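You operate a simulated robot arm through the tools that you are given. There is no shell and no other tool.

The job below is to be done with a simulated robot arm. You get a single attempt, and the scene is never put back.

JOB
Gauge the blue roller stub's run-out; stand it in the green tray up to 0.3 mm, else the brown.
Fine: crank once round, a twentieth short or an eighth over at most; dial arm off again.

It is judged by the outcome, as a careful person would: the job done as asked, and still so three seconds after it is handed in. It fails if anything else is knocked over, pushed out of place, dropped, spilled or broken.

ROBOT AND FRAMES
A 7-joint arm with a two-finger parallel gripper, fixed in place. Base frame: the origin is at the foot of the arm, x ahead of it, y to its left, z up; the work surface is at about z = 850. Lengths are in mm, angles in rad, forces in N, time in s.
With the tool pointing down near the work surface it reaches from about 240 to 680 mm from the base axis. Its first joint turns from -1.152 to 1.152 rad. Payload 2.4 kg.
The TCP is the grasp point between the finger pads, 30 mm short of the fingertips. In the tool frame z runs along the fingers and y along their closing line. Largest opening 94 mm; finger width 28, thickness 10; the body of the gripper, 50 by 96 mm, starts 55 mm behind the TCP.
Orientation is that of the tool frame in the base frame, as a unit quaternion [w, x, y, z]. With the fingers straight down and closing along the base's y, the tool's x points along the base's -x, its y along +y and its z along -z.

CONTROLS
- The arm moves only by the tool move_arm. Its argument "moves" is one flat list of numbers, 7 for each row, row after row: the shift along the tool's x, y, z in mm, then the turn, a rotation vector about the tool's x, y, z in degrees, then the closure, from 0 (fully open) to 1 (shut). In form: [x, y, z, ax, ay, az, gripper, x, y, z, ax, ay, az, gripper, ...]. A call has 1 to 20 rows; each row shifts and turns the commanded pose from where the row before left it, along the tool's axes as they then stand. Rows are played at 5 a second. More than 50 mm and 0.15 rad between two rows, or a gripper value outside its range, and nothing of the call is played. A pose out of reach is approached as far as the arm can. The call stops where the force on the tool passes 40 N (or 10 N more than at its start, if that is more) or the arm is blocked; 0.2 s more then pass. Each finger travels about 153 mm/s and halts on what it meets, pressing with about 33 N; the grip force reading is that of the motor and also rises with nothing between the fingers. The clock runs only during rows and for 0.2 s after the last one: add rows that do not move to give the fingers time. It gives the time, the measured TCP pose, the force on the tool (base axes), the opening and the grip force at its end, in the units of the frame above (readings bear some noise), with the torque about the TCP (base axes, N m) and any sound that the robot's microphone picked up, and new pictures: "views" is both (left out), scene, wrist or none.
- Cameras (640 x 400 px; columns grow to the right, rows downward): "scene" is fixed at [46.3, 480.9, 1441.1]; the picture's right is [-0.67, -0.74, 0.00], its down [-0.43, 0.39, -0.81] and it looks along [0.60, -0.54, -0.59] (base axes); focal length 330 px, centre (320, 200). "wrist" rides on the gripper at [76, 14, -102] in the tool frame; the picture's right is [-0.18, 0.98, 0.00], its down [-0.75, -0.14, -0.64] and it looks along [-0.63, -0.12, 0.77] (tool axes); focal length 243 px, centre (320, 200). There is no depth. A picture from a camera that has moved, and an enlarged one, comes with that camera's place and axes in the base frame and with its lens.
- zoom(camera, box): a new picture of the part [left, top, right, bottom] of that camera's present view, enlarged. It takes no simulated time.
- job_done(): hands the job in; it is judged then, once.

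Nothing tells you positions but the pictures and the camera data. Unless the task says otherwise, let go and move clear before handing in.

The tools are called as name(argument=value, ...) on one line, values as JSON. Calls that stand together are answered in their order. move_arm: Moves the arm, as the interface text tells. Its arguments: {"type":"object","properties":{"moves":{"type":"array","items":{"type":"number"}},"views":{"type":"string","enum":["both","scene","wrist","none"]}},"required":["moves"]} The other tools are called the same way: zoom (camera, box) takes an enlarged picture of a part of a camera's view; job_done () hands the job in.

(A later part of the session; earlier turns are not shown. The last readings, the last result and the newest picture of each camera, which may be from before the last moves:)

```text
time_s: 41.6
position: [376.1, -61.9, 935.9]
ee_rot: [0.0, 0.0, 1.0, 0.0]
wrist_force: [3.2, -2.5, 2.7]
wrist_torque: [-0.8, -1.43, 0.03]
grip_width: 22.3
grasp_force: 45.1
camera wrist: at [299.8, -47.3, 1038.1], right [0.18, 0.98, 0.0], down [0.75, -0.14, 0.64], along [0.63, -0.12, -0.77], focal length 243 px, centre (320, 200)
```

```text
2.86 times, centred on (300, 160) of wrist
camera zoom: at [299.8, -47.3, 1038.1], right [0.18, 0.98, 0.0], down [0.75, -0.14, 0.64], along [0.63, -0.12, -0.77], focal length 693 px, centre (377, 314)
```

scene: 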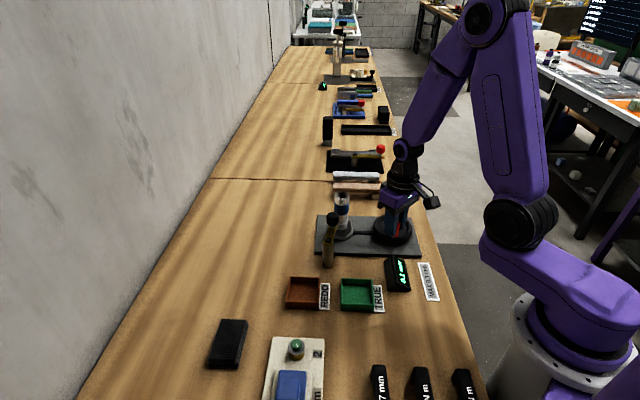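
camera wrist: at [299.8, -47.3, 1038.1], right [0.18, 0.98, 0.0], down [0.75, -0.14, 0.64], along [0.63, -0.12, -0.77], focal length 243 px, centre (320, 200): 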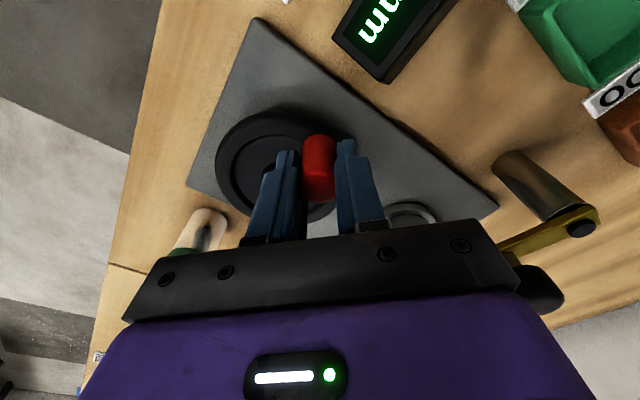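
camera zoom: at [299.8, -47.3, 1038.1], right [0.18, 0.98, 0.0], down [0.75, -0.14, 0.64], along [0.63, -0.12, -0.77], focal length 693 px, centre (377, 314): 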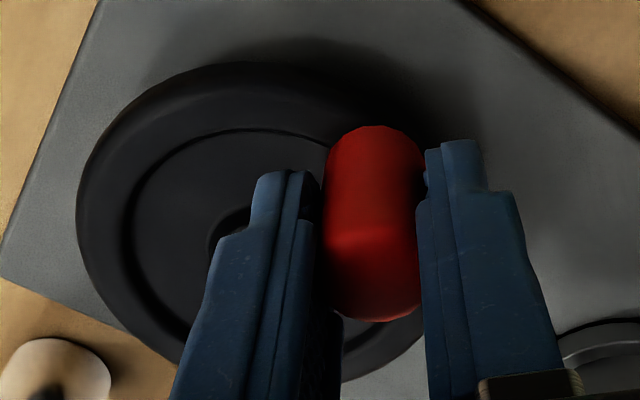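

Load is near zero now, so the crank circle fits centre ≈ (397.8, −96.2), radius ≈ 39.3 in command coordinates. I continue 40° and re-check.

move_arm(moves=[-3, 1.63, 0, 0, 0, 0, 1, -3, 1.63, 0, 0, 0, 0, 1, -3.22, 1.17, 0, 0, 0, 0, 1, -3.22, 1.17, 0, 0, 0, 0, 1, -3.37, 0.59, 0, 0, 0, 0, 1, -3.37, 0.6, 0, 0, 0, 0, 1, -3.43, 0, 0, 0, 0, 0, 1, -3.43, 0, 0, 0, 0, 0, 1], views="both")

zoom(camera="scene", box=[310, 180, 430, 290])

zoom(camera="wrist", box=[200, 90, 400, 230])

```text
time_s: 43.4
position: [403.6, -53.9, 934.4]
ee_rot: [0.0, -0.003, 1.0, 0.0]
wrist_force: [1.4, 37.1, 10.1]
wrist_torque: [0.81, 0.79, -0.03]
grip_width: 21.9
grasp_force: 44.5
camera wrist: at [326.2, -38.8, 1037.8], right [0.18, 0.98, 0.0], down [0.75, -0.14, 0.64], along [0.63, -0.12, -0.77], focal length 243 px, centre (320, 200)
```

scene: 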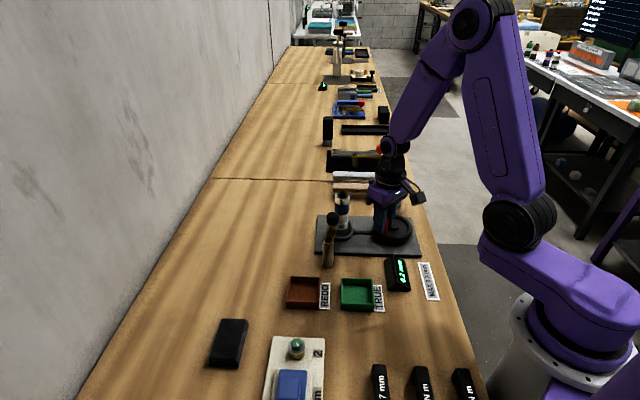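
wrist: 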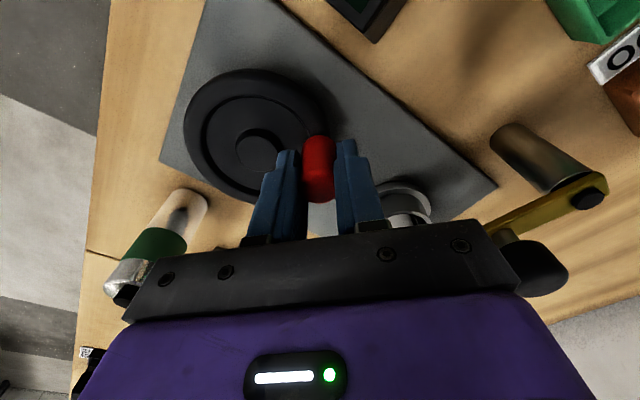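

```text
3.64 times, centred on (370, 235) of scene
camera zoom: at [46.2, 481.9, 1440.8], right [-0.67, -0.74, 0.0], down [-0.43, 0.39, -0.81], along [0.6, -0.54, -0.59], focal length 1199 px, centre (138, 73)
```

zoom: 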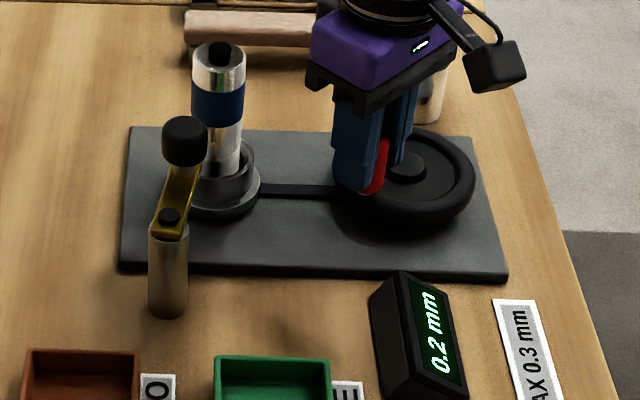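

```text
2.86 times, centred on (300, 160) of wrist
camera zoom: at [326.2, -38.8, 1037.8], right [0.18, 0.98, 0.0], down [0.75, -0.14, 0.64], along [0.63, -0.12, -0.77], focal length 693 px, centre (377, 314)
```

zoom: 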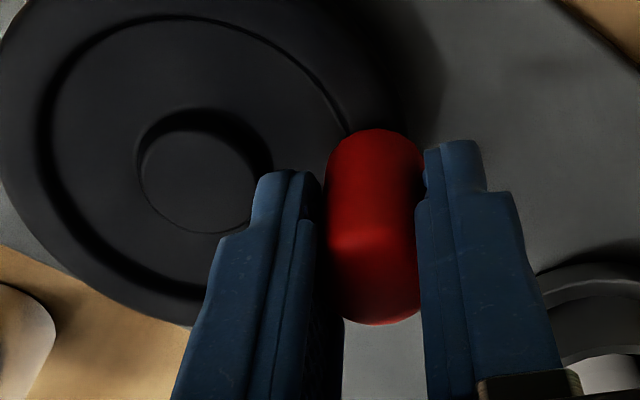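

Now the load is outward (+37 N), so the radius is closer to 41.3 after all and the earlier reading included grip hysteresis; the display reads 0.2 mm. I ease outward 2.7 mm and check.

move_arm(moves=[0, 1.35, 0, 0, 0, 0, 1, 0, 1.35, 0, 0, 0, 0, 1, 0, 0, 0, 0, 0, 0, 1], views="none")

```text
time_s: 44.2
position: [402.3, -53.6, 934.4]
ee_rot: [0.001, 0.0, 1.0, -0.001]
wrist_force: [2.5, 17.4, 2.6]
wrist_torque: [0.24, -0.12, 0.02]
grip_width: 21.7
grasp_force: 45.2
```

The force changes about 8 N per mm, so I'll work in short segments and steer out the load. Next 20° with a further +2 mm outward correction blended in.

move_arm(moves=[-3.58, -0.03, 0, 0, 0, 0, 1, -3.58, -0.03, 0, 0, 0, 0, 1, -3.43, -0.64, 0, 0, 0, 0, 1, -3.43, -0.64, 0, 0, 0, 0, 1], views="none")

```text
time_s: 45.2
position: [415.5, -55.9, 935.4]
ee_rot: [0.0, 0.001, 1.0, 0.0]
wrist_force: [-3.0, -4.4, -18.7]
wrist_torque: [-0.05, -1.31, 0.0]
grip_width: 21.6
grasp_force: 45.5
```

Load is balanced (≈5 N lateral). Next 30°, with a tiny downward correction for the −19 N vertical load.

move_arm(moves=[-3.18, -1.78, 0.4, 0, 0, 0, 1, -3.18, -1.78, 0.4, 0, 0, 0, 1, -2.8, -2.3, 0, 0, 0, 0, 1, -2.8, -2.3, 0, 0, 0, 0, 1, -2.4, -2.7, 0, 0, 0, 0, 1, -2.4, -2.7, 0, 0, 0, 0, 1], views="both")

zoom(camera="scene", box=[310, 180, 430, 290])

zoom(camera="wrist", box=[200, 90, 400, 230])

```text
time_s: 46.5
position: [432.0, -67.1, 934.0]
ee_rot: [0.003, 0.0, 1.0, 0.0]
wrist_force: [-1.4, -2.9, 6.0]
wrist_torque: [0.45, 0.09, 0.0]
grip_width: 21.8
grasp_force: 45.1
stopped in row 6: the force on the tool passed its limit at 40 N (the readings are from after the stop); the commanded pose is now the measured one
camera wrist: at [355.1, -52.1, 1037.5], right [0.18, 0.98, 0.0], down [0.75, -0.14, 0.65], along [0.63, -0.12, -0.76], focal length 243 px, centre (320, 200)
```

scene: 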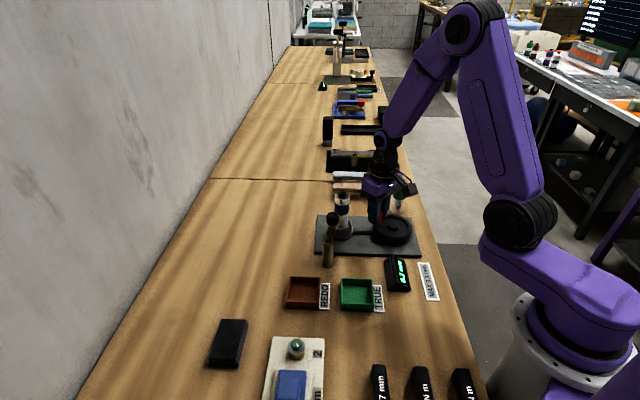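
wrist: 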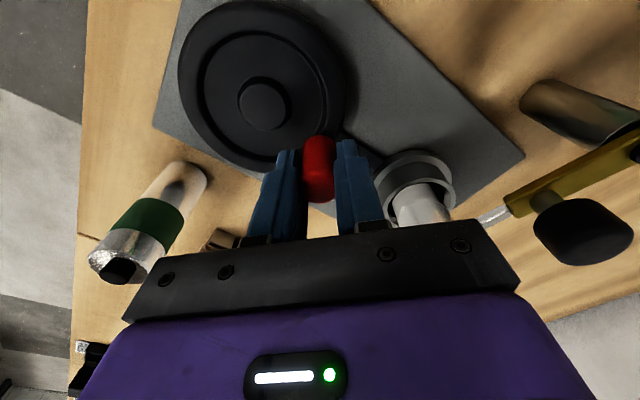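

```text
3.64 times, centred on (370, 235) of scene
camera zoom: at [46.2, 480.8, 1441.1], right [-0.67, -0.74, 0.0], down [-0.43, 0.39, -0.81], along [0.6, -0.54, -0.59], focal length 1199 px, centre (138, 73)
```

zoom: 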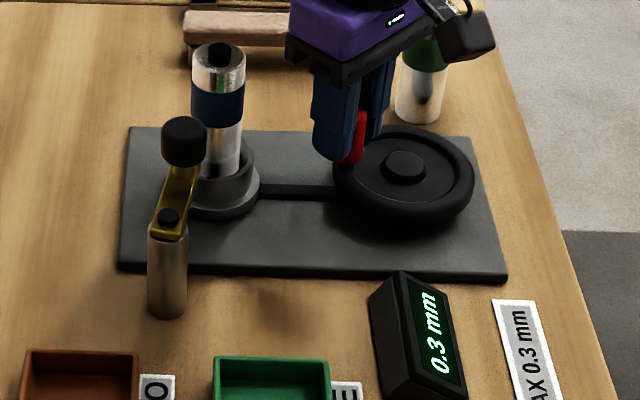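

```text
2.86 times, centred on (300, 160) of wrist
camera zoom: at [355.1, -52.1, 1037.5], right [0.18, 0.98, 0.0], down [0.75, -0.14, 0.65], along [0.63, -0.12, -0.76], focal length 693 px, centre (377, 314)
```

zoom: 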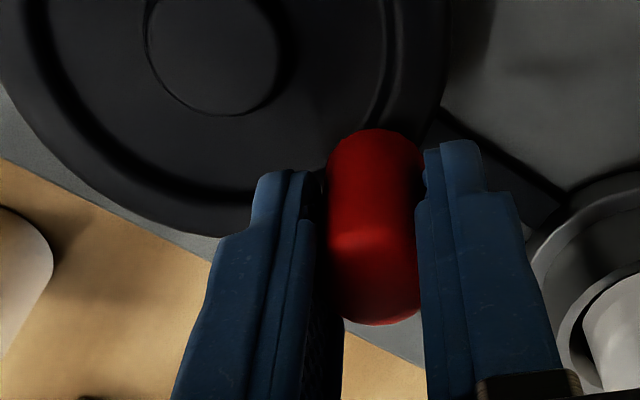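

The call stopped on force at about half a turn (display 0.3 mm so far) and the command reset to the measured pose, with load now near zero. I check the hub in the wrist view to refine the circle before continuing.

zoom(camera="wrist", box=[170, 0, 350, 210])

```text
1.90 times, centred on (260, 105) of wrist
camera zoom: at [355.1, -52.1, 1037.5], right [0.18, 0.98, 0.0], down [0.75, -0.14, 0.65], along [0.63, -0.12, -0.76], focal length 462 px, centre (434, 381)
```

zoom: 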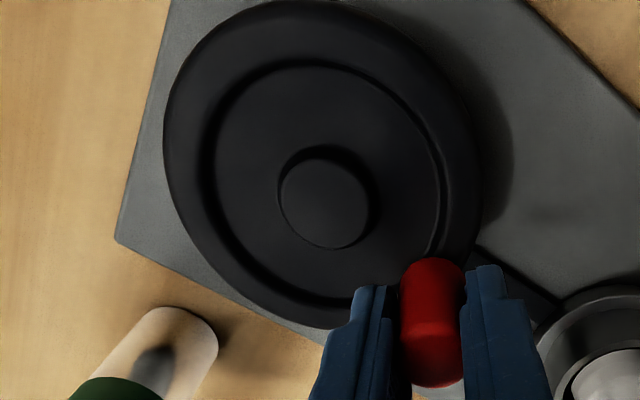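

move_arm(moves=[-2.12, -2.93, 0, 0, 0, 0, 1, -2.13, -2.93, 0, 0, 0, 0, 1, -1.58, -3.25, 0, 0, 0, 0, 1, -1.59, -3.25, 0, 0, 0, 0, 1], views="none")

```text
time_s: 47.5
position: [438.4, -79.7, 933.9]
ee_rot: [0.002, -0.001, 1.0, 0.0]
wrist_force: [2.4, 3.1, 3.1]
wrist_torque: [0.21, 1.05, -0.01]
grip_width: 21.6
grasp_force: 44.6
```

Load is only a few newtons. Next 30°.

move_arm(moves=[-1, -3.47, 0, 0, 0, 0, 1, -1, -3.48, 0, 0, 0, 0, 1, -0.37, -3.6, 0, 0, 0, 0, 1, -0.38, -3.59, 0, 0, 0, 0, 1], views="none")

zoom(camera="scene", box=[310, 180, 430, 290])

```text
time_s: 48.5
position: [443.0, -93.2, 933.5]
ee_rot: [0.002, 0.0, 1.0, 0.0]
wrist_force: [9.0, 1.6, -4.6]
wrist_torque: [0.39, 0.88, 0.01]
grip_width: 21.9
grasp_force: 45.0
```

```text
3.64 times, centred on (370, 235) of scene
camera zoom: at [46.7, 480.9, 1441.1], right [-0.67, -0.74, 0.0], down [-0.43, 0.39, -0.81], along [0.6, -0.54, -0.59], focal length 1199 px, centre (138, 73)
```

zoom: 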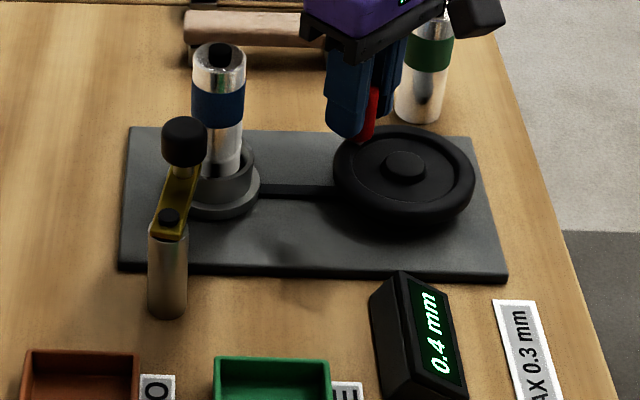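

Display now 0.4 mm. A slight outward load; I blend in +0.9 mm and continue 20°.

move_arm(moves=[-0.2, -3.61, 0, 0, 0, 0, 1, -0.2, -3.61, 0, 0, 0, 0, 1, 0.87, -3.51, 0, 0, 0, 0, 1, 0.88, -3.51, 0, 0, 0, 0, 1], views="none")

```text
time_s: 49.5
position: [440.0, -106.8, 932.9]
ee_rot: [0.003, -0.001, 1.0, -0.001]
wrist_force: [-0.4, 1.1, 11.5]
wrist_torque: [0.33, -1.39, 0.0]
grip_width: 21.7
grasp_force: 45.4
```

move_arm(moves=[1.47, -3.3, -0.3, 0, 0, 0, 1, 1.47, -3.31, -0.3, 0, 0, 0, 1, 2.02, -3.0, 0, 0, 0, 0, 1, 2.03, -3.0, 0, 0, 0, 0, 1], views="none")

zoom(camera="scene", box=[310, 180, 430, 290])

```text
time_s: 50.5
position: [434.7, -120.3, 933.9]
ee_rot: [0.002, 0.0, 1.0, -0.002]
wrist_force: [12.2, -8.0, -17.3]
wrist_torque: [0.34, -0.77, 0.01]
grip_width: 21.8
grasp_force: 45.1
```

```text
3.64 times, centred on (370, 235) of scene
camera zoom: at [46.9, 480.6, 1441.2], right [-0.67, -0.74, 0.0], down [-0.44, 0.39, -0.81], along [0.6, -0.54, -0.59], focal length 1199 px, centre (138, 73)
```

zoom: 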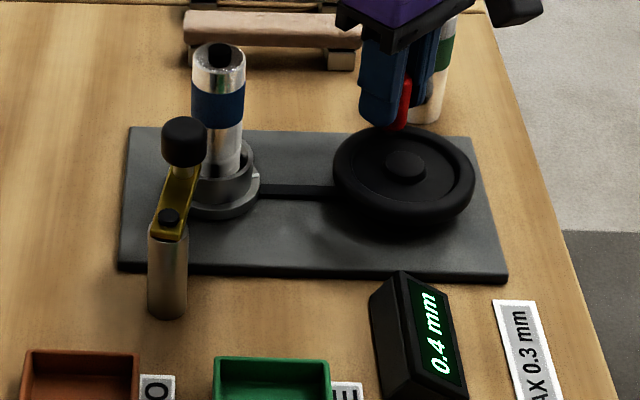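

move_arm(moves=[1.91, -3.1, 0.3, 0, 0, 0, 1, 1.91, -3.1, 0.3, 0, 0, 0, 1, 2.93, -2.12, 0, 0, 0, 0, 1, 2.93, -2.13, 0, 0, 0, 0, 1], views="none")

```text
time_s: 51.5
position: [424.1, -129.8, 933.0]
ee_rot: [0.002, -0.001, 1.0, 0.001]
wrist_force: [3.9, -2.7, 0.0]
wrist_torque: [0.11, -1.11, 0.0]
grip_width: 21.4
grasp_force: 45.7
```

move_arm(moves=[3.15, -1.78, 0, 0, 0, 0, 1, 3.15, -1.79, 0, 0, 0, 0, 1, 3.47, -1.0, 0, 0, 0, 0, 1, 3.48, -1.0, 0, 0, 0, 0, 1], views="none")

zoom(camera="scene", box=[310, 180, 430, 290])

```text
time_s: 52.5
position: [410.9, -135.7, 934.6]
ee_rot: [0.003, 0.0, 1.0, 0.0]
wrist_force: [3.1, -8.1, -4.5]
wrist_torque: [0.07, -1.39, 0.0]
grip_width: 21.6
grasp_force: 45.3
```

```text
3.64 times, centred on (370, 235) of scene
camera zoom: at [46.5, 480.7, 1441.2], right [-0.67, -0.74, 0.0], down [-0.43, 0.39, -0.81], along [0.6, -0.54, -0.59], focal length 1199 px, centre (138, 73)
```

zoom: 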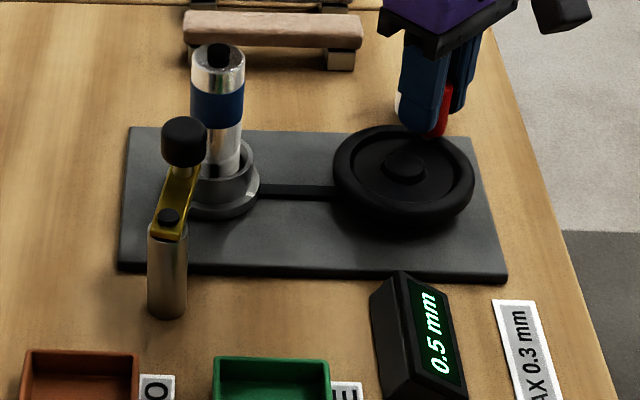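

Display 0.5 mm already, so it is heading for the brown tray, but I finish the full turn. Continuing.

move_arm(moves=[3.55, -0.8, 0, 0, 0, 0, 1, 3.55, -0.8, 0, 0, 0, 0, 1, 3.61, 0.25, 0, 0, 0, 0, 1, 3.61, 0.25, 0, 0, 0, 0, 1], views="none")

```text
time_s: 53.5
position: [395.2, -137.8, 935.3]
ee_rot: [0.002, 0.0, 1.0, -0.001]
wrist_force: [0.9, -9.0, 0.4]
wrist_torque: [-0.11, 0.14, -0.01]
grip_width: 21.9
grasp_force: 44.7
```

move_arm(moves=[3.58, 0.42, 0, 0, 0, 0, 1, 3.58, 0.43, 0, 0, 0, 0, 1, 3.3, 1.47, 0, 0, 0, 0, 1, 3.31, 1.47, 0, 0, 0, 0, 1], views="none")

zoom(camera="scene", box=[310, 180, 430, 290])

```text
time_s: 54.5
position: [381.1, -132.6, 934.9]
ee_rot: [0.001, 0.0, 1.0, 0.0]
wrist_force: [-2.7, -8.1, 13.3]
wrist_torque: [0.06, 1.42, 0.0]
grip_width: 22.1
grasp_force: 45.0
```

```text
3.64 times, centred on (370, 235) of scene
camera zoom: at [46.2, 480.7, 1441.2], right [-0.67, -0.74, 0.0], down [-0.43, 0.39, -0.81], along [0.6, -0.54, -0.59], focal length 1199 px, centre (138, 73)
```

zoom: 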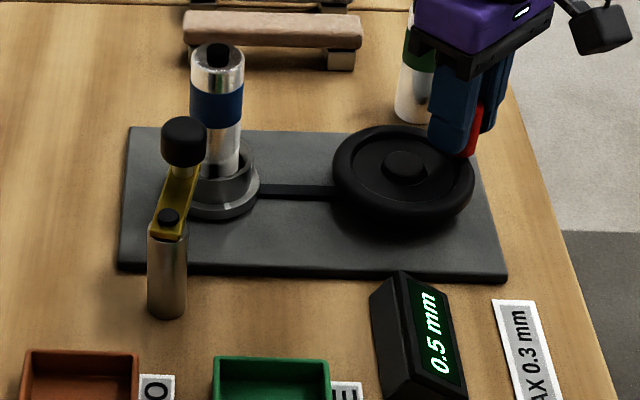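

About 17° remain to the start position; I'll go through it and slightly past.

move_arm(moves=[3.2, 1.65, -0.2, 0, 0, 0, 1, 3.2, 1.65, -0.2, 0, 0, 0, 1, 2.6, 2.51, 0, 0, 0, 0, 1, 2.6, 2.51, 0, 0, 0, 0, 1], views="none")

zoom(camera="scene", box=[310, 180, 430, 290])

```text
time_s: 55.5
position: [371.2, -124.5, 933.7]
ee_rot: [0.002, 0.0, 1.0, 0.0]
wrist_force: [-1.3, -2.8, -1.1]
wrist_torque: [0.23, -0.11, 0.01]
grip_width: 21.9
grasp_force: 45.4
```

```text
3.64 times, centred on (370, 235) of scene
camera zoom: at [46.3, 480.8, 1441.2], right [-0.67, -0.74, 0.0], down [-0.43, 0.39, -0.81], along [0.6, -0.54, -0.59], focal length 1199 px, centre (138, 73)
```

zoom: 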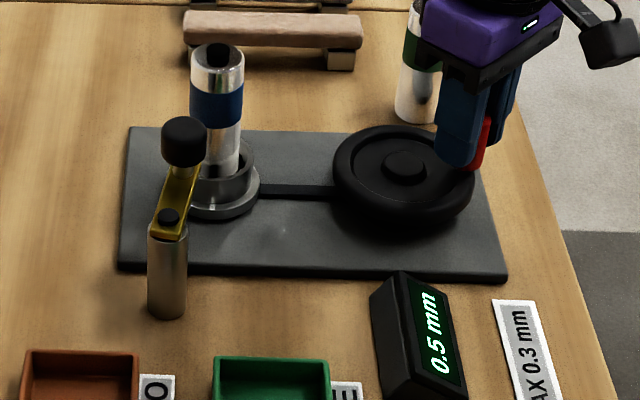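

Back at the starting angle — one full turn, display 0.5 mm. I add about 8° for margin (well within an eighth over), then read again.

move_arm(moves=[1.75, 2.3, 0, 0, 0, 0, 1, 1.75, 2.3, 0, 0, 0, 0, 1, 0, 0, 0, 0, 0, 0, 1], views="both")

zoom(camera="scene", box=[310, 180, 430, 290])

zoom(camera="scene", box=[380, 240, 430, 300])

```text
time_s: 56.3
position: [367.2, -120.1, 933.9]
ee_rot: [0.002, 0.0, 1.0, 0.0]
wrist_force: [-1.7, -3.9, 6.5]
wrist_torque: [0.16, -0.15, 0.0]
grip_width: 21.8
grasp_force: 45.0
camera wrist: at [290.7, -105.8, 1037.5], right [0.18, 0.98, 0.0], down [0.75, -0.14, 0.65], along [0.63, -0.12, -0.76], focal length 243 px, centre (320, 200)
```

scene: 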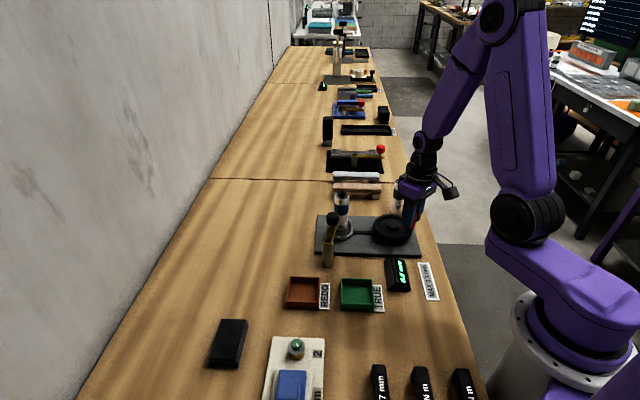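
wrist: 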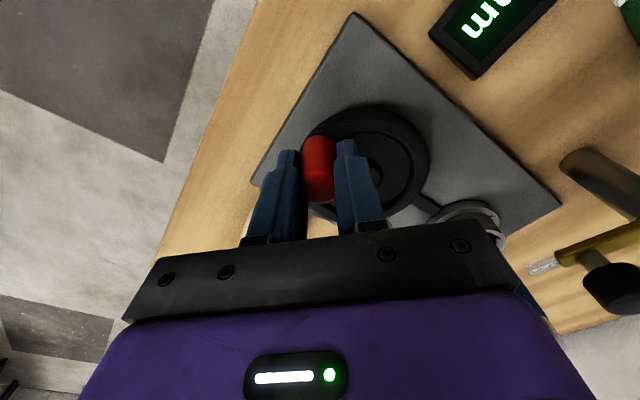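

```text
3.64 times, centred on (370, 235) of scene
camera zoom: at [46.2, 480.8, 1441.1], right [-0.67, -0.74, 0.0], down [-0.43, 0.39, -0.81], along [0.6, -0.54, -0.59], focal length 1199 px, centre (138, 73)
```

zoom: 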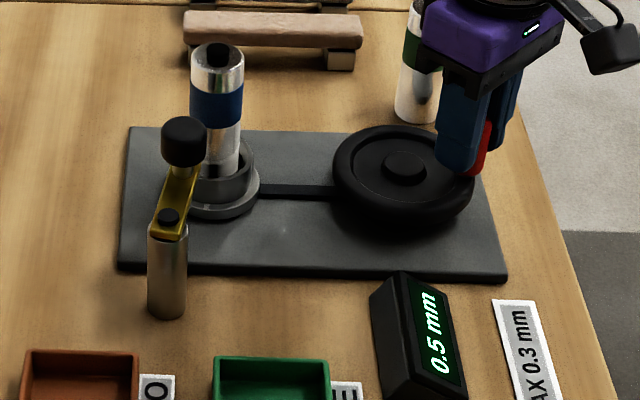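

```text
6.67 times, centred on (405, 270) of scene
camera zoom: at [46.2, 480.8, 1441.1], right [-0.67, -0.74, 0.0], down [-0.43, 0.39, -0.81], along [0.6, -0.54, -0.59], focal length 2198 px, centre (-247, -267)
```

zoom: 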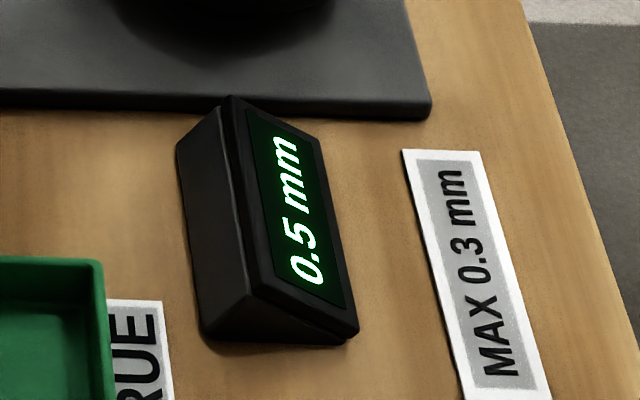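

Final reading 0.5 mm, over the 0.3 mm limit, so the stub goes in the brown REDO tray. I release the crank knob, rise, and confirm it stays put.

move_arm(moves=[0, 0, 0, 0, 0, 0, 0.7, 0, 0, 0, 0, 0, 0, 0.5, 0, 0, 0, 0, 0, 0, 0.45, 0, 0, -20, 0, 0, 0, 0.45, 0, 0, -30, 0, 0, 0, 0.45, 0, 0, -40, 0, 0, 0, 0.45, 0, 0, -40, 0, 0, 0, 0.45, 0, 0, 0, 0, 0, 0, 0.45], views="both")

zoom(camera="scene", box=[310, 180, 430, 290])

zoom(camera="wrist", box=[240, 50, 540, 250])

```text
time_s: 58.1
position: [365.9, -122.2, 1064.8]
ee_rot: [0.002, 0.0, 1.0, 0.0]
wrist_force: [-0.5, 0.4, 1.0]
wrist_torque: [0.03, -0.02, 0.0]
grip_width: 51.5
grasp_force: 0.0
camera wrist: at [289.7, -107.6, 1168.5], right [0.18, 0.98, 0.0], down [0.75, -0.14, 0.64], along [0.63, -0.12, -0.76], focal length 243 px, centre (320, 200)
```

scene: 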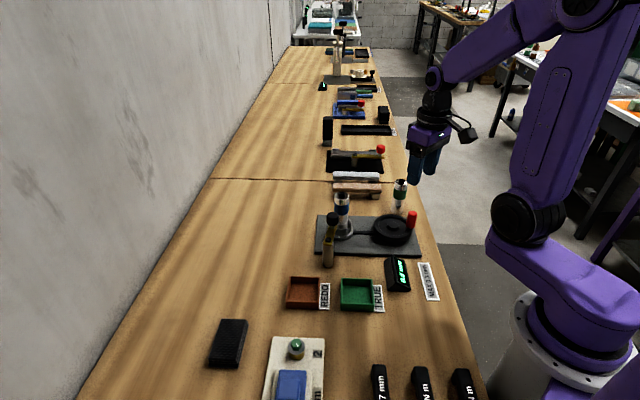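
wrist: 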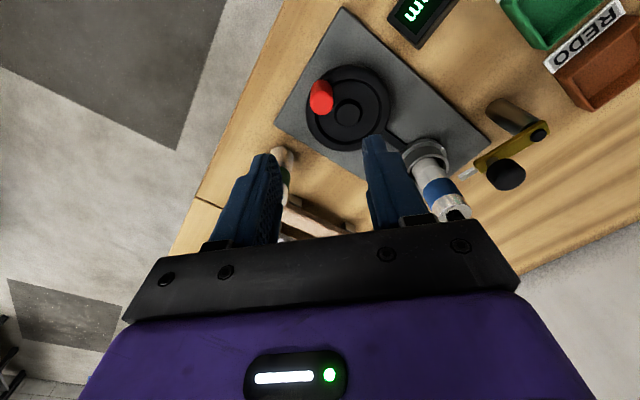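

```text
3.64 times, centred on (370, 235) of scene
camera zoom: at [46.3, 480.9, 1441.1], right [-0.67, -0.74, 0.0], down [-0.43, 0.39, -0.81], along [0.6, -0.54, -0.59], focal length 1199 px, centre (138, 73)
```

zoom: 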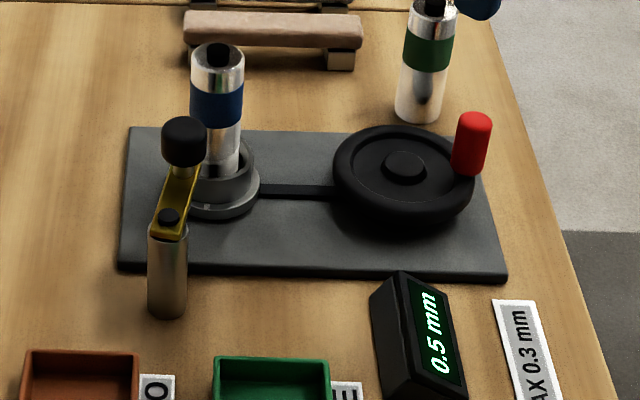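

```text
2.00 times, centred on (390, 150) of wrist
camera zoom: at [289.7, -107.6, 1168.5], right [0.18, 0.98, 0.0], down [0.75, -0.14, 0.64], along [0.63, -0.12, -0.76], focal length 485 px, centre (180, 300)
```

zoom: 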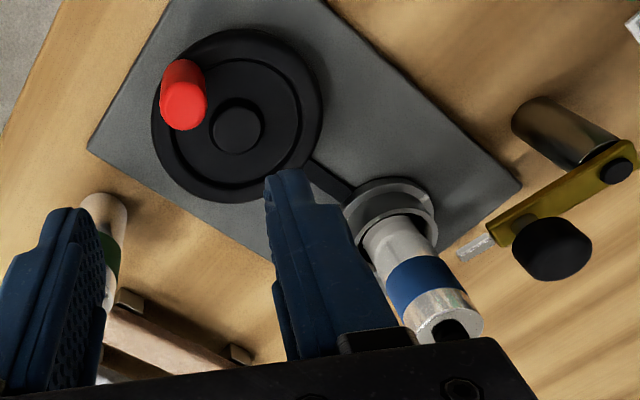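

The reading stays at 0.5 mm and the crank is just past one turn. Now I go round to the +x side of the dial arm's black knob to swing it off.

move_arm(moves=[-27, 35.6, 0, 0, 0, 0, 0.6, -27, 35.6, 0, 0, 0, 0, 0.8, -27, 35.6, 0, 0, 0, 0, 1, -27, 35.6, 0, 0, 0, 0, 1, -27.3, 35.5, 0, 0, 0, 0, 1, 0, 0, 0, 0, 0, 0, 1, 0, 0, 0, 0, 0, 0, 1], views="both")

zoom(camera="wrist", box=[200, 0, 440, 200])

zoom(camera="scene", box=[300, 160, 420, 280])

```text
time_s: 59.7
position: [502.5, 57.1, 1064.3]
ee_rot: [0.003, 0.0, 1.0, 0.0]
wrist_force: [0.6, 0.2, -0.1]
wrist_torque: [-0.01, 0.04, 0.01]
grip_width: 0.1
grasp_force: 32.6
camera wrist: at [425.8, 72.3, 1168.8], right [0.18, 0.98, 0.0], down [0.75, -0.14, 0.65], along [0.63, -0.12, -0.76], focal length 243 px, centre (320, 200)
```

scene: 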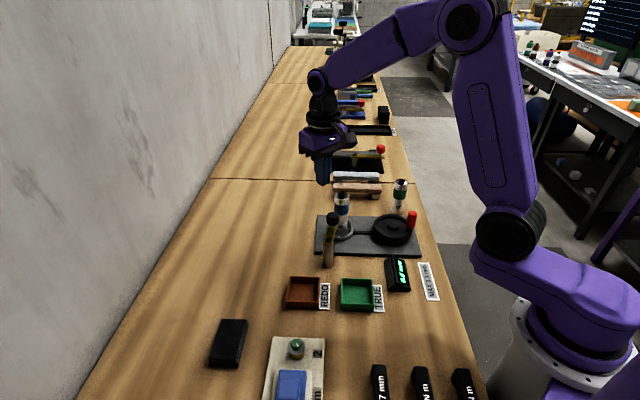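
wrist: 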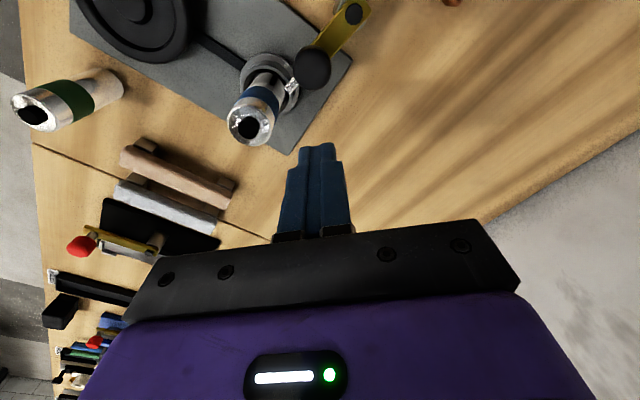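

```text
2.00 times, centred on (320, 100) of wrist
camera zoom: at [425.8, 72.3, 1168.8], right [0.18, 0.98, 0.0], down [0.75, -0.14, 0.65], along [0.63, -0.12, -0.76], focal length 485 px, centre (320, 400)
```

zoom: 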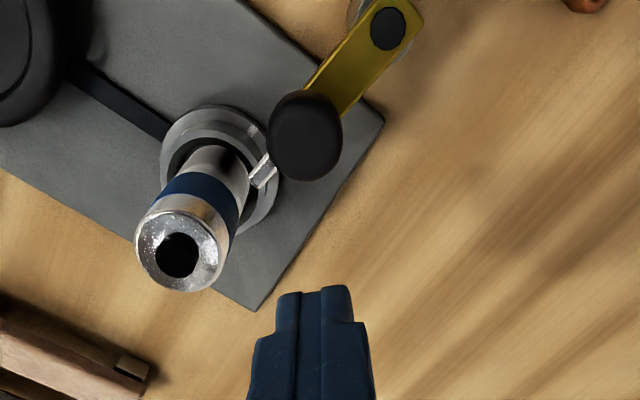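

```text
3.33 times, centred on (360, 220) of scene
camera zoom: at [46.3, 480.9, 1441.1], right [-0.67, -0.74, 0.0], down [-0.43, 0.39, -0.81], along [0.6, -0.54, -0.59], focal length 1099 px, centre (187, 133)
```

zoom: 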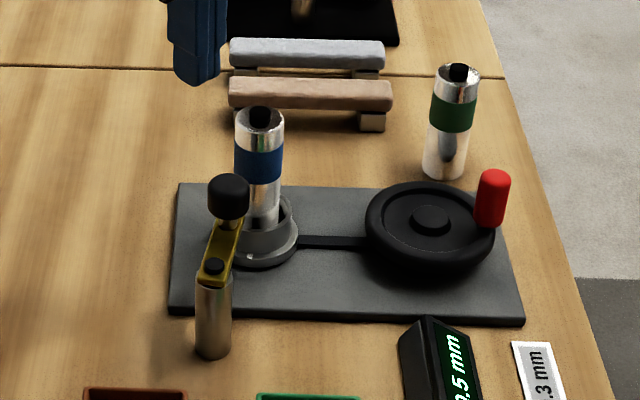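

The plunger rests against the stub and the knob is at about (466.7, 58.7). I lower the closed fingers on its +x side.

move_arm(moves=[-2, 2, 15, 0, 0, 0, 1, 0, 0, 30, 0, 0, 0, 1, 0, 0, 25, 0, 0, 0, 1, 0, 0, 20, 0, 0, 0, 1, 0, 0, 0, 0, 0, 0, 1], views="both")

zoom(camera="scene", box=[300, 160, 420, 280])

zoom(camera="wrist", box=[200, 40, 440, 240])

```text
time_s: 60.9
position: [504.8, 60.7, 975.0]
ee_rot: [0.002, 0.0, 1.0, 0.0]
wrist_force: [-1.3, 0.5, -0.2]
wrist_torque: [-0.01, 0.04, -0.03]
grip_width: 0.3
grasp_force: 33.1
camera wrist: at [427.8, 74.5, 1077.9], right [0.18, 0.98, 0.0], down [0.75, -0.14, 0.65], along [0.63, -0.12, -0.76], focal length 243 px, centre (320, 200)
```

scene: 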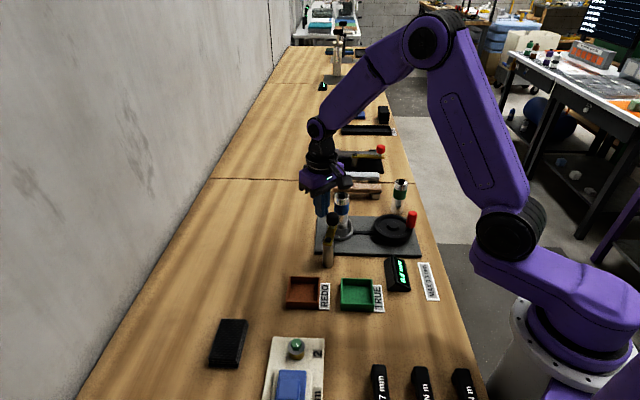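
wrist: 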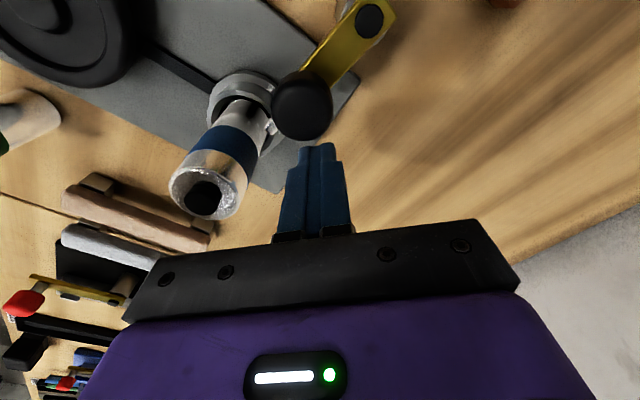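

```text
3.33 times, centred on (360, 220) of scene
camera zoom: at [46.3, 480.9, 1441.1], right [-0.67, -0.74, 0.0], down [-0.43, 0.39, -0.81], along [0.6, -0.54, -0.59], focal length 1099 px, centre (187, 133)
```

zoom: 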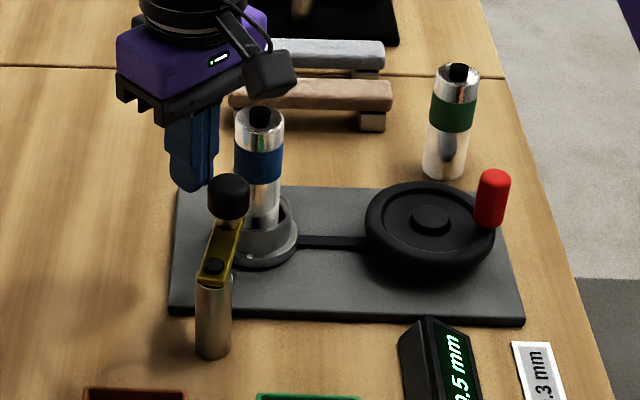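

```text
2.00 times, centred on (320, 140) of wrist
camera zoom: at [427.8, 74.5, 1077.9], right [0.18, 0.98, 0.0], down [0.75, -0.14, 0.65], along [0.63, -0.12, -0.76], focal length 485 px, centre (320, 320)
```

zoom: 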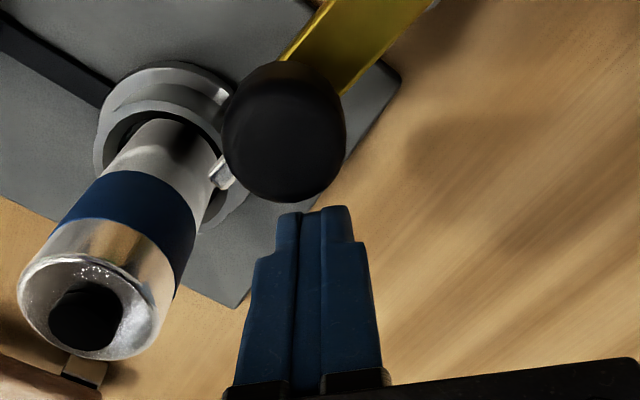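

The fingers are beside the knob with clear space from the stub. I push the dial arm back off in an arc, checking halfway.

move_arm(moves=[5.8, -0.25, 0, 0, 0, 0, 1, 5.8, -0.25, 0, 0, 0, 0, 1, 3.35, -1.65, 0, 0, 0, 0, 1, 3.35, -1.65, 0, 0, 0, 0, 1, 3.6, -1.35, 0, 0, 0, 0, 1, 3.6, -1.35, 0, 0, 0, 0, 1, 3.8, -0.65, 0, 0, 0, 0, 1, 3.8, -0.65, 0, 0, 0, 0, 1, 3.9, 0, 0, 0, 0, 0, 1, 3.9, 0, 0, 0, 0, 0, 1, 0, 0, 0, 0, 0, 0, 1], views="both")

zoom(camera="scene", box=[300, 180, 430, 300])

zoom(camera="wrist", box=[200, 40, 440, 240])

```text
time_s: 63.3
position: [463.3, 51.4, 974.4]
ee_rot: [0.002, -0.001, 1.0, -0.001]
wrist_force: [0.9, 0.3, 0.0]
wrist_torque: [-0.02, 0.02, -0.02]
grip_width: 0.2
grasp_force: 32.8
camera wrist: at [386.6, 67.4, 1077.5], right [0.18, 0.98, 0.0], down [0.75, -0.14, 0.64], along [0.63, -0.12, -0.76], focal length 243 px, centre (320, 200)
```

scene: 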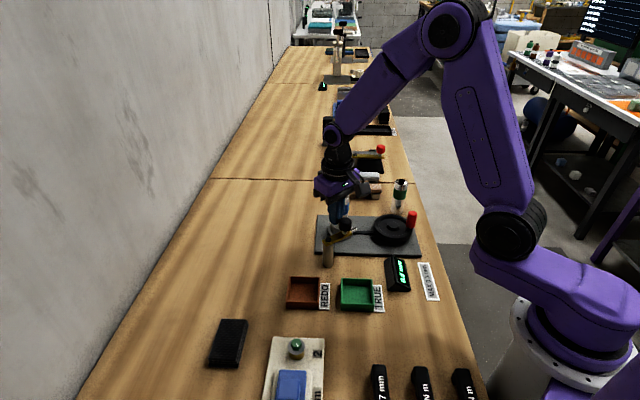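
wrist: 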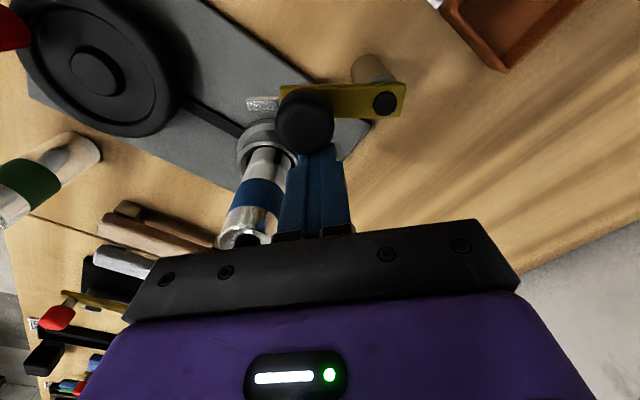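

```text
3.33 times, centred on (365, 240) of scene
camera zoom: at [46.4, 480.9, 1441.1], right [-0.67, -0.74, 0.0], down [-0.43, 0.39, -0.81], along [0.6, -0.54, -0.59], focal length 1099 px, centre (170, 67)
```

zoom: 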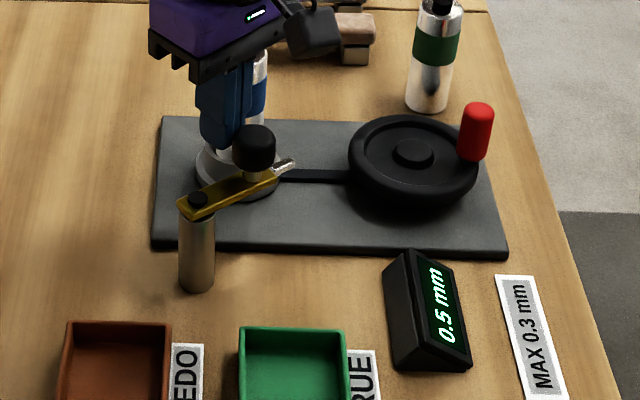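

```text
2.00 times, centred on (320, 140) of wrist
camera zoom: at [386.6, 67.4, 1077.5], right [0.18, 0.98, 0.0], down [0.75, -0.14, 0.64], along [0.63, -0.12, -0.76], focal length 485 px, centre (320, 320)
```

zoom: 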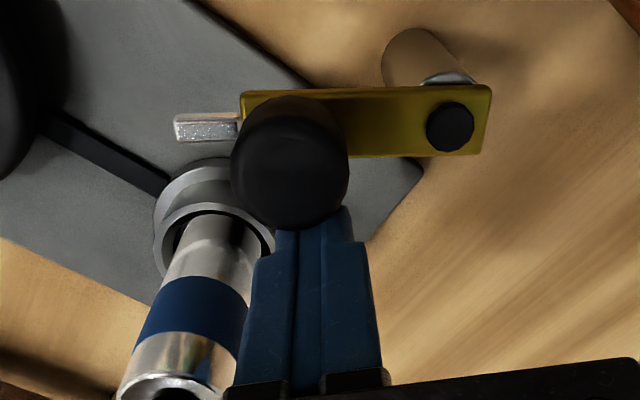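

The dial arm has swung off about 45° and the display holds 0.5 mm. I push it the rest of the way to where it started.

move_arm(moves=[3.8, 0.65, 0, 0, 0, 0, 1, 3.8, 0.65, 0, 0, 0, 0, 1, 3.6, 1.35, 0, 0, 0, 0, 1, 3.6, 1.35, 0, 0, 0, 0, 1, 3.35, 1.9, 0, 0, 0, 0, 1, 3.35, 1.9, 0, 0, 0, 0, 1, 1.5, 1.2, 0, 0, 0, 0, 1, 0, 0, 0, 0, 0, 0, 1], views="both")

zoom(camera="scene", box=[300, 180, 430, 300])

zoom(camera="wrist", box=[200, 40, 440, 240])

```text
time_s: 65.1
position: [440.0, 61.1, 974.2]
ee_rot: [0.001, 0.0, 1.0, 0.0]
wrist_force: [1.8, -1.2, 1.1]
wrist_torque: [-0.02, 0.06, 0.02]
grip_width: 0.0
grasp_force: 32.5
camera wrist: at [363.8, 76.4, 1078.1], right [0.18, 0.98, 0.0], down [0.75, -0.14, 0.65], along [0.63, -0.12, -0.76], focal length 243 px, centre (320, 200)
```

scene: 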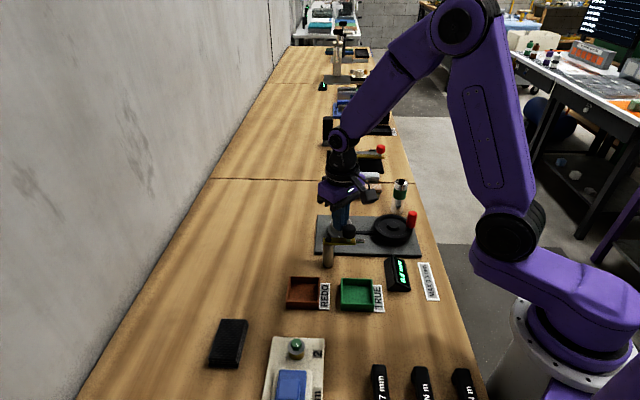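
wrist: 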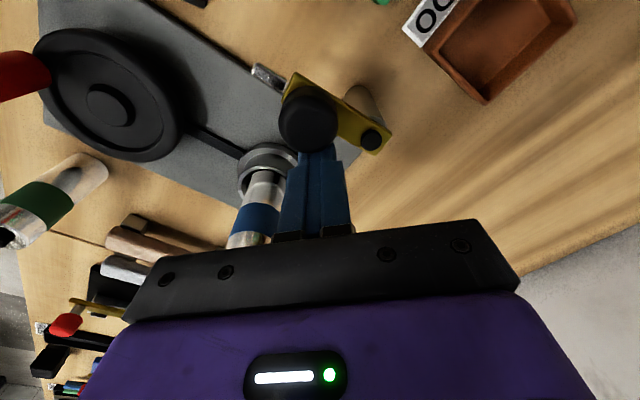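

```text
3.33 times, centred on (365, 240) of scene
camera zoom: at [46.4, 480.9, 1441.1], right [-0.67, -0.74, 0.0], down [-0.43, 0.39, -0.81], along [0.6, -0.54, -0.59], focal length 1099 px, centre (170, 67)
```

zoom: 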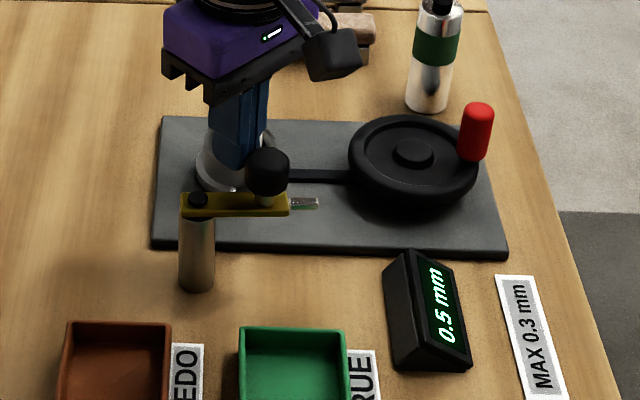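

```text
2.00 times, centred on (320, 140) of wrist
camera zoom: at [363.8, 76.4, 1078.1], right [0.18, 0.98, 0.0], down [0.75, -0.14, 0.65], along [0.63, -0.12, -0.76], focal length 485 px, centre (320, 320)
```

zoom: 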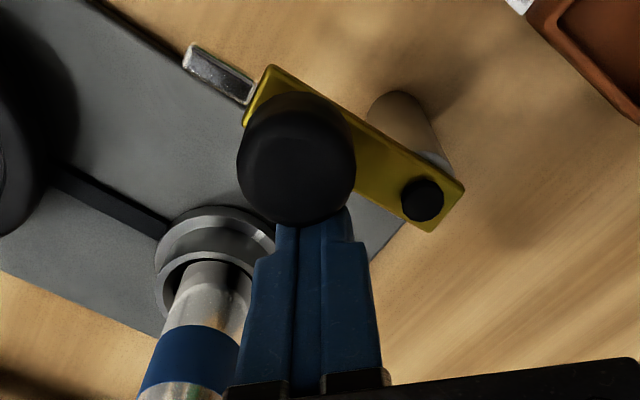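

The dial arm is off again at its original angle, reading still 0.5 mm. I retreat, rise, and move above the blue stub to fetch it.

move_arm(moves=[-8, 0, 0, 0, 0, 0, 1, -6, 0, -20, 0, 0, 0, 1, 0, 0, -40, 0, 0.23, 0, 1, 0, 0, -40, 0, 0, 0, 1, -14, -20, 0, 0, 0, 0, 0.6, -13, -20, 0, 0, 0, 0, 0.3, -12.5, -19.7, 0, 0, 0, 0, 0.2, 0, 0, 0, 0, 0, 0, 0.2, 0, 0, 0, 0, 0, 0, 0.2], views="both")

zoom(camera="wrist", box=[260, 50, 380, 200])

zoom(camera="scene", box=[300, 180, 430, 300])

```text
time_s: 67.1
position: [493.8, 0.5, 1074.4]
ee_rot: [-0.001, 0.0, 1.0, 0.0]
wrist_force: [0.7, -0.1, -0.6]
wrist_torque: [-0.01, -0.01, 0.04]
grip_width: 75.2
grasp_force: 0.1
camera wrist: at [418.8, 15.1, 1179.0], right [0.18, 0.98, 0.0], down [0.75, -0.14, 0.64], along [0.63, -0.12, -0.77], focal length 243 px, centre (320, 200)
```

scene: 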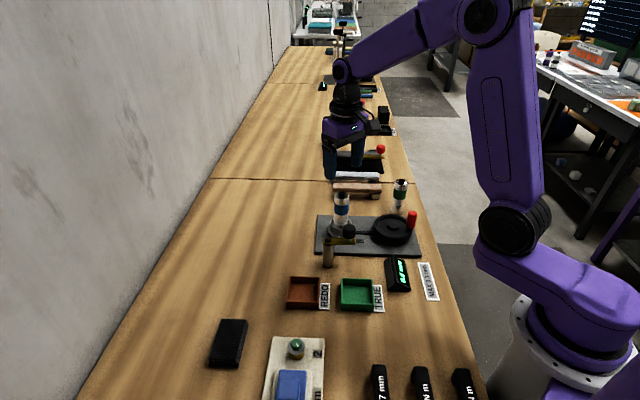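
wrist: 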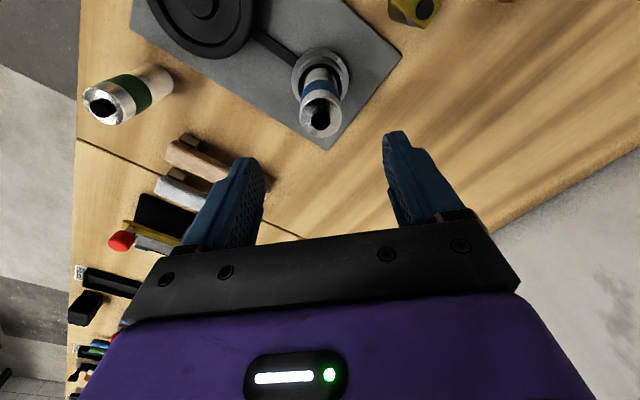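

```text
2.67 times, centred on (320, 125) of wrist
camera zoom: at [418.8, 15.1, 1179.0], right [0.18, 0.98, 0.0], down [0.75, -0.14, 0.64], along [0.63, -0.12, -0.77], focal length 647 px, centre (320, 400)
```

zoom: 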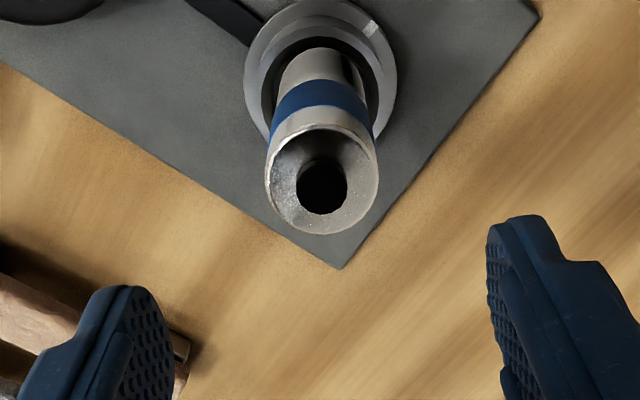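

```text
3.33 times, centred on (365, 240) of scene
camera zoom: at [46.4, 480.9, 1441.1], right [-0.67, -0.74, 0.0], down [-0.43, 0.39, -0.81], along [0.6, -0.54, -0.59], focal length 1099 px, centre (170, 67)
```

zoom: 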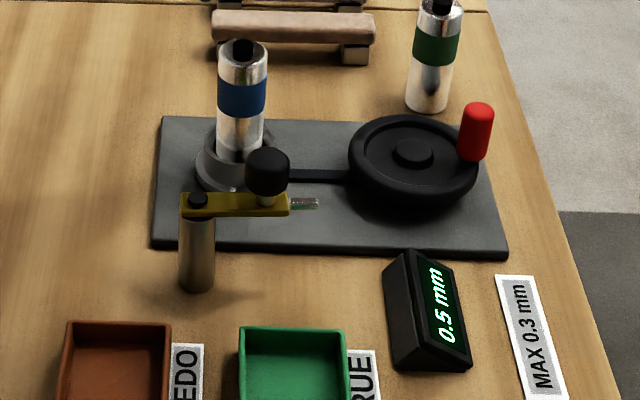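

The stub is centred under the gripper at about (495.5, 0.6). I descend to z 948 and grip it.

move_arm(moves=[-0.8, 0, 30, 0, 0, 0, 0.2, 0, 0, 30, 0, 0, 0, 0.2, 0, 0, 30, 0, 0, 0, 0.2, 0, 0, 20, 0, 0, 0, 0.2, 0, 0, 16, 0, 0, 0, 0.2, 0, 0, 0, 0, 0, 0, 0.4, 0, 0, 0, 0, 0, 0, 0.58, 0, 0, 0, 0, 0, 0, 0.8, 0, 0, 0, 0, 0, 0, 1, 0, 0, 0, 0, 0, 0, 1], views="both")

zoom(camera="wrist", box=[250, 60, 390, 240])

```text
time_s: 69.3
position: [494.9, 1.1, 949.0]
ee_rot: [0.0, 0.0, 1.0, 0.0]
wrist_force: [1.0, -9.7, -0.6]
wrist_torque: [0.01, -0.08, -0.07]
grip_width: 35.4
grasp_force: 32.6
camera wrist: at [418.8, 15.8, 1052.6], right [0.18, 0.98, 0.0], down [0.75, -0.14, 0.64], along [0.63, -0.12, -0.77], focal length 243 px, centre (320, 200)
```

scene: 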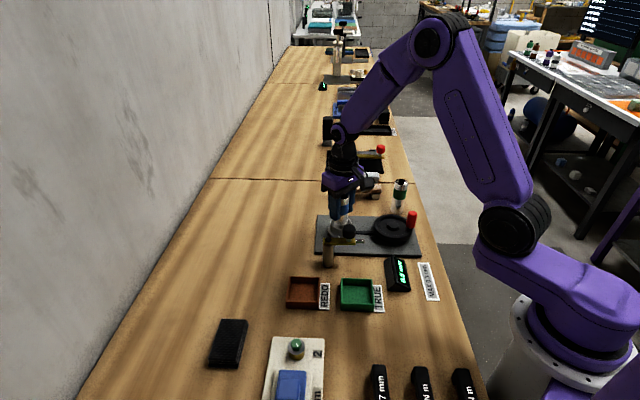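
wrist: 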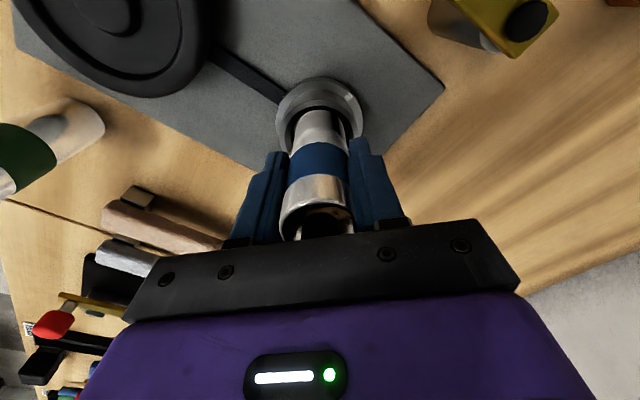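

```text
2.22 times, centred on (320, 150) of wrist
camera zoom: at [418.8, 15.8, 1052.6], right [0.18, 0.98, 0.0], down [0.75, -0.14, 0.64], along [0.63, -0.12, -0.77], focal length 539 px, centre (320, 311)
```

zoom: 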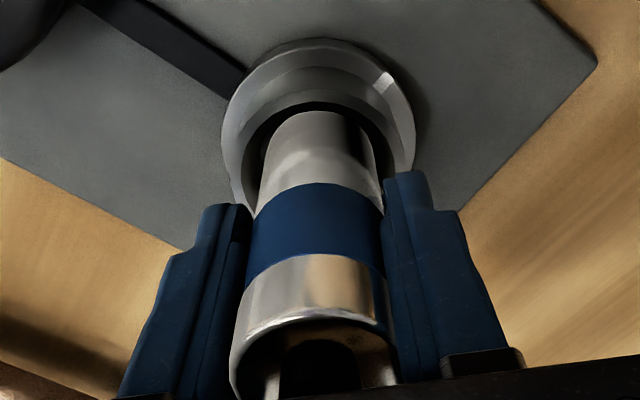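

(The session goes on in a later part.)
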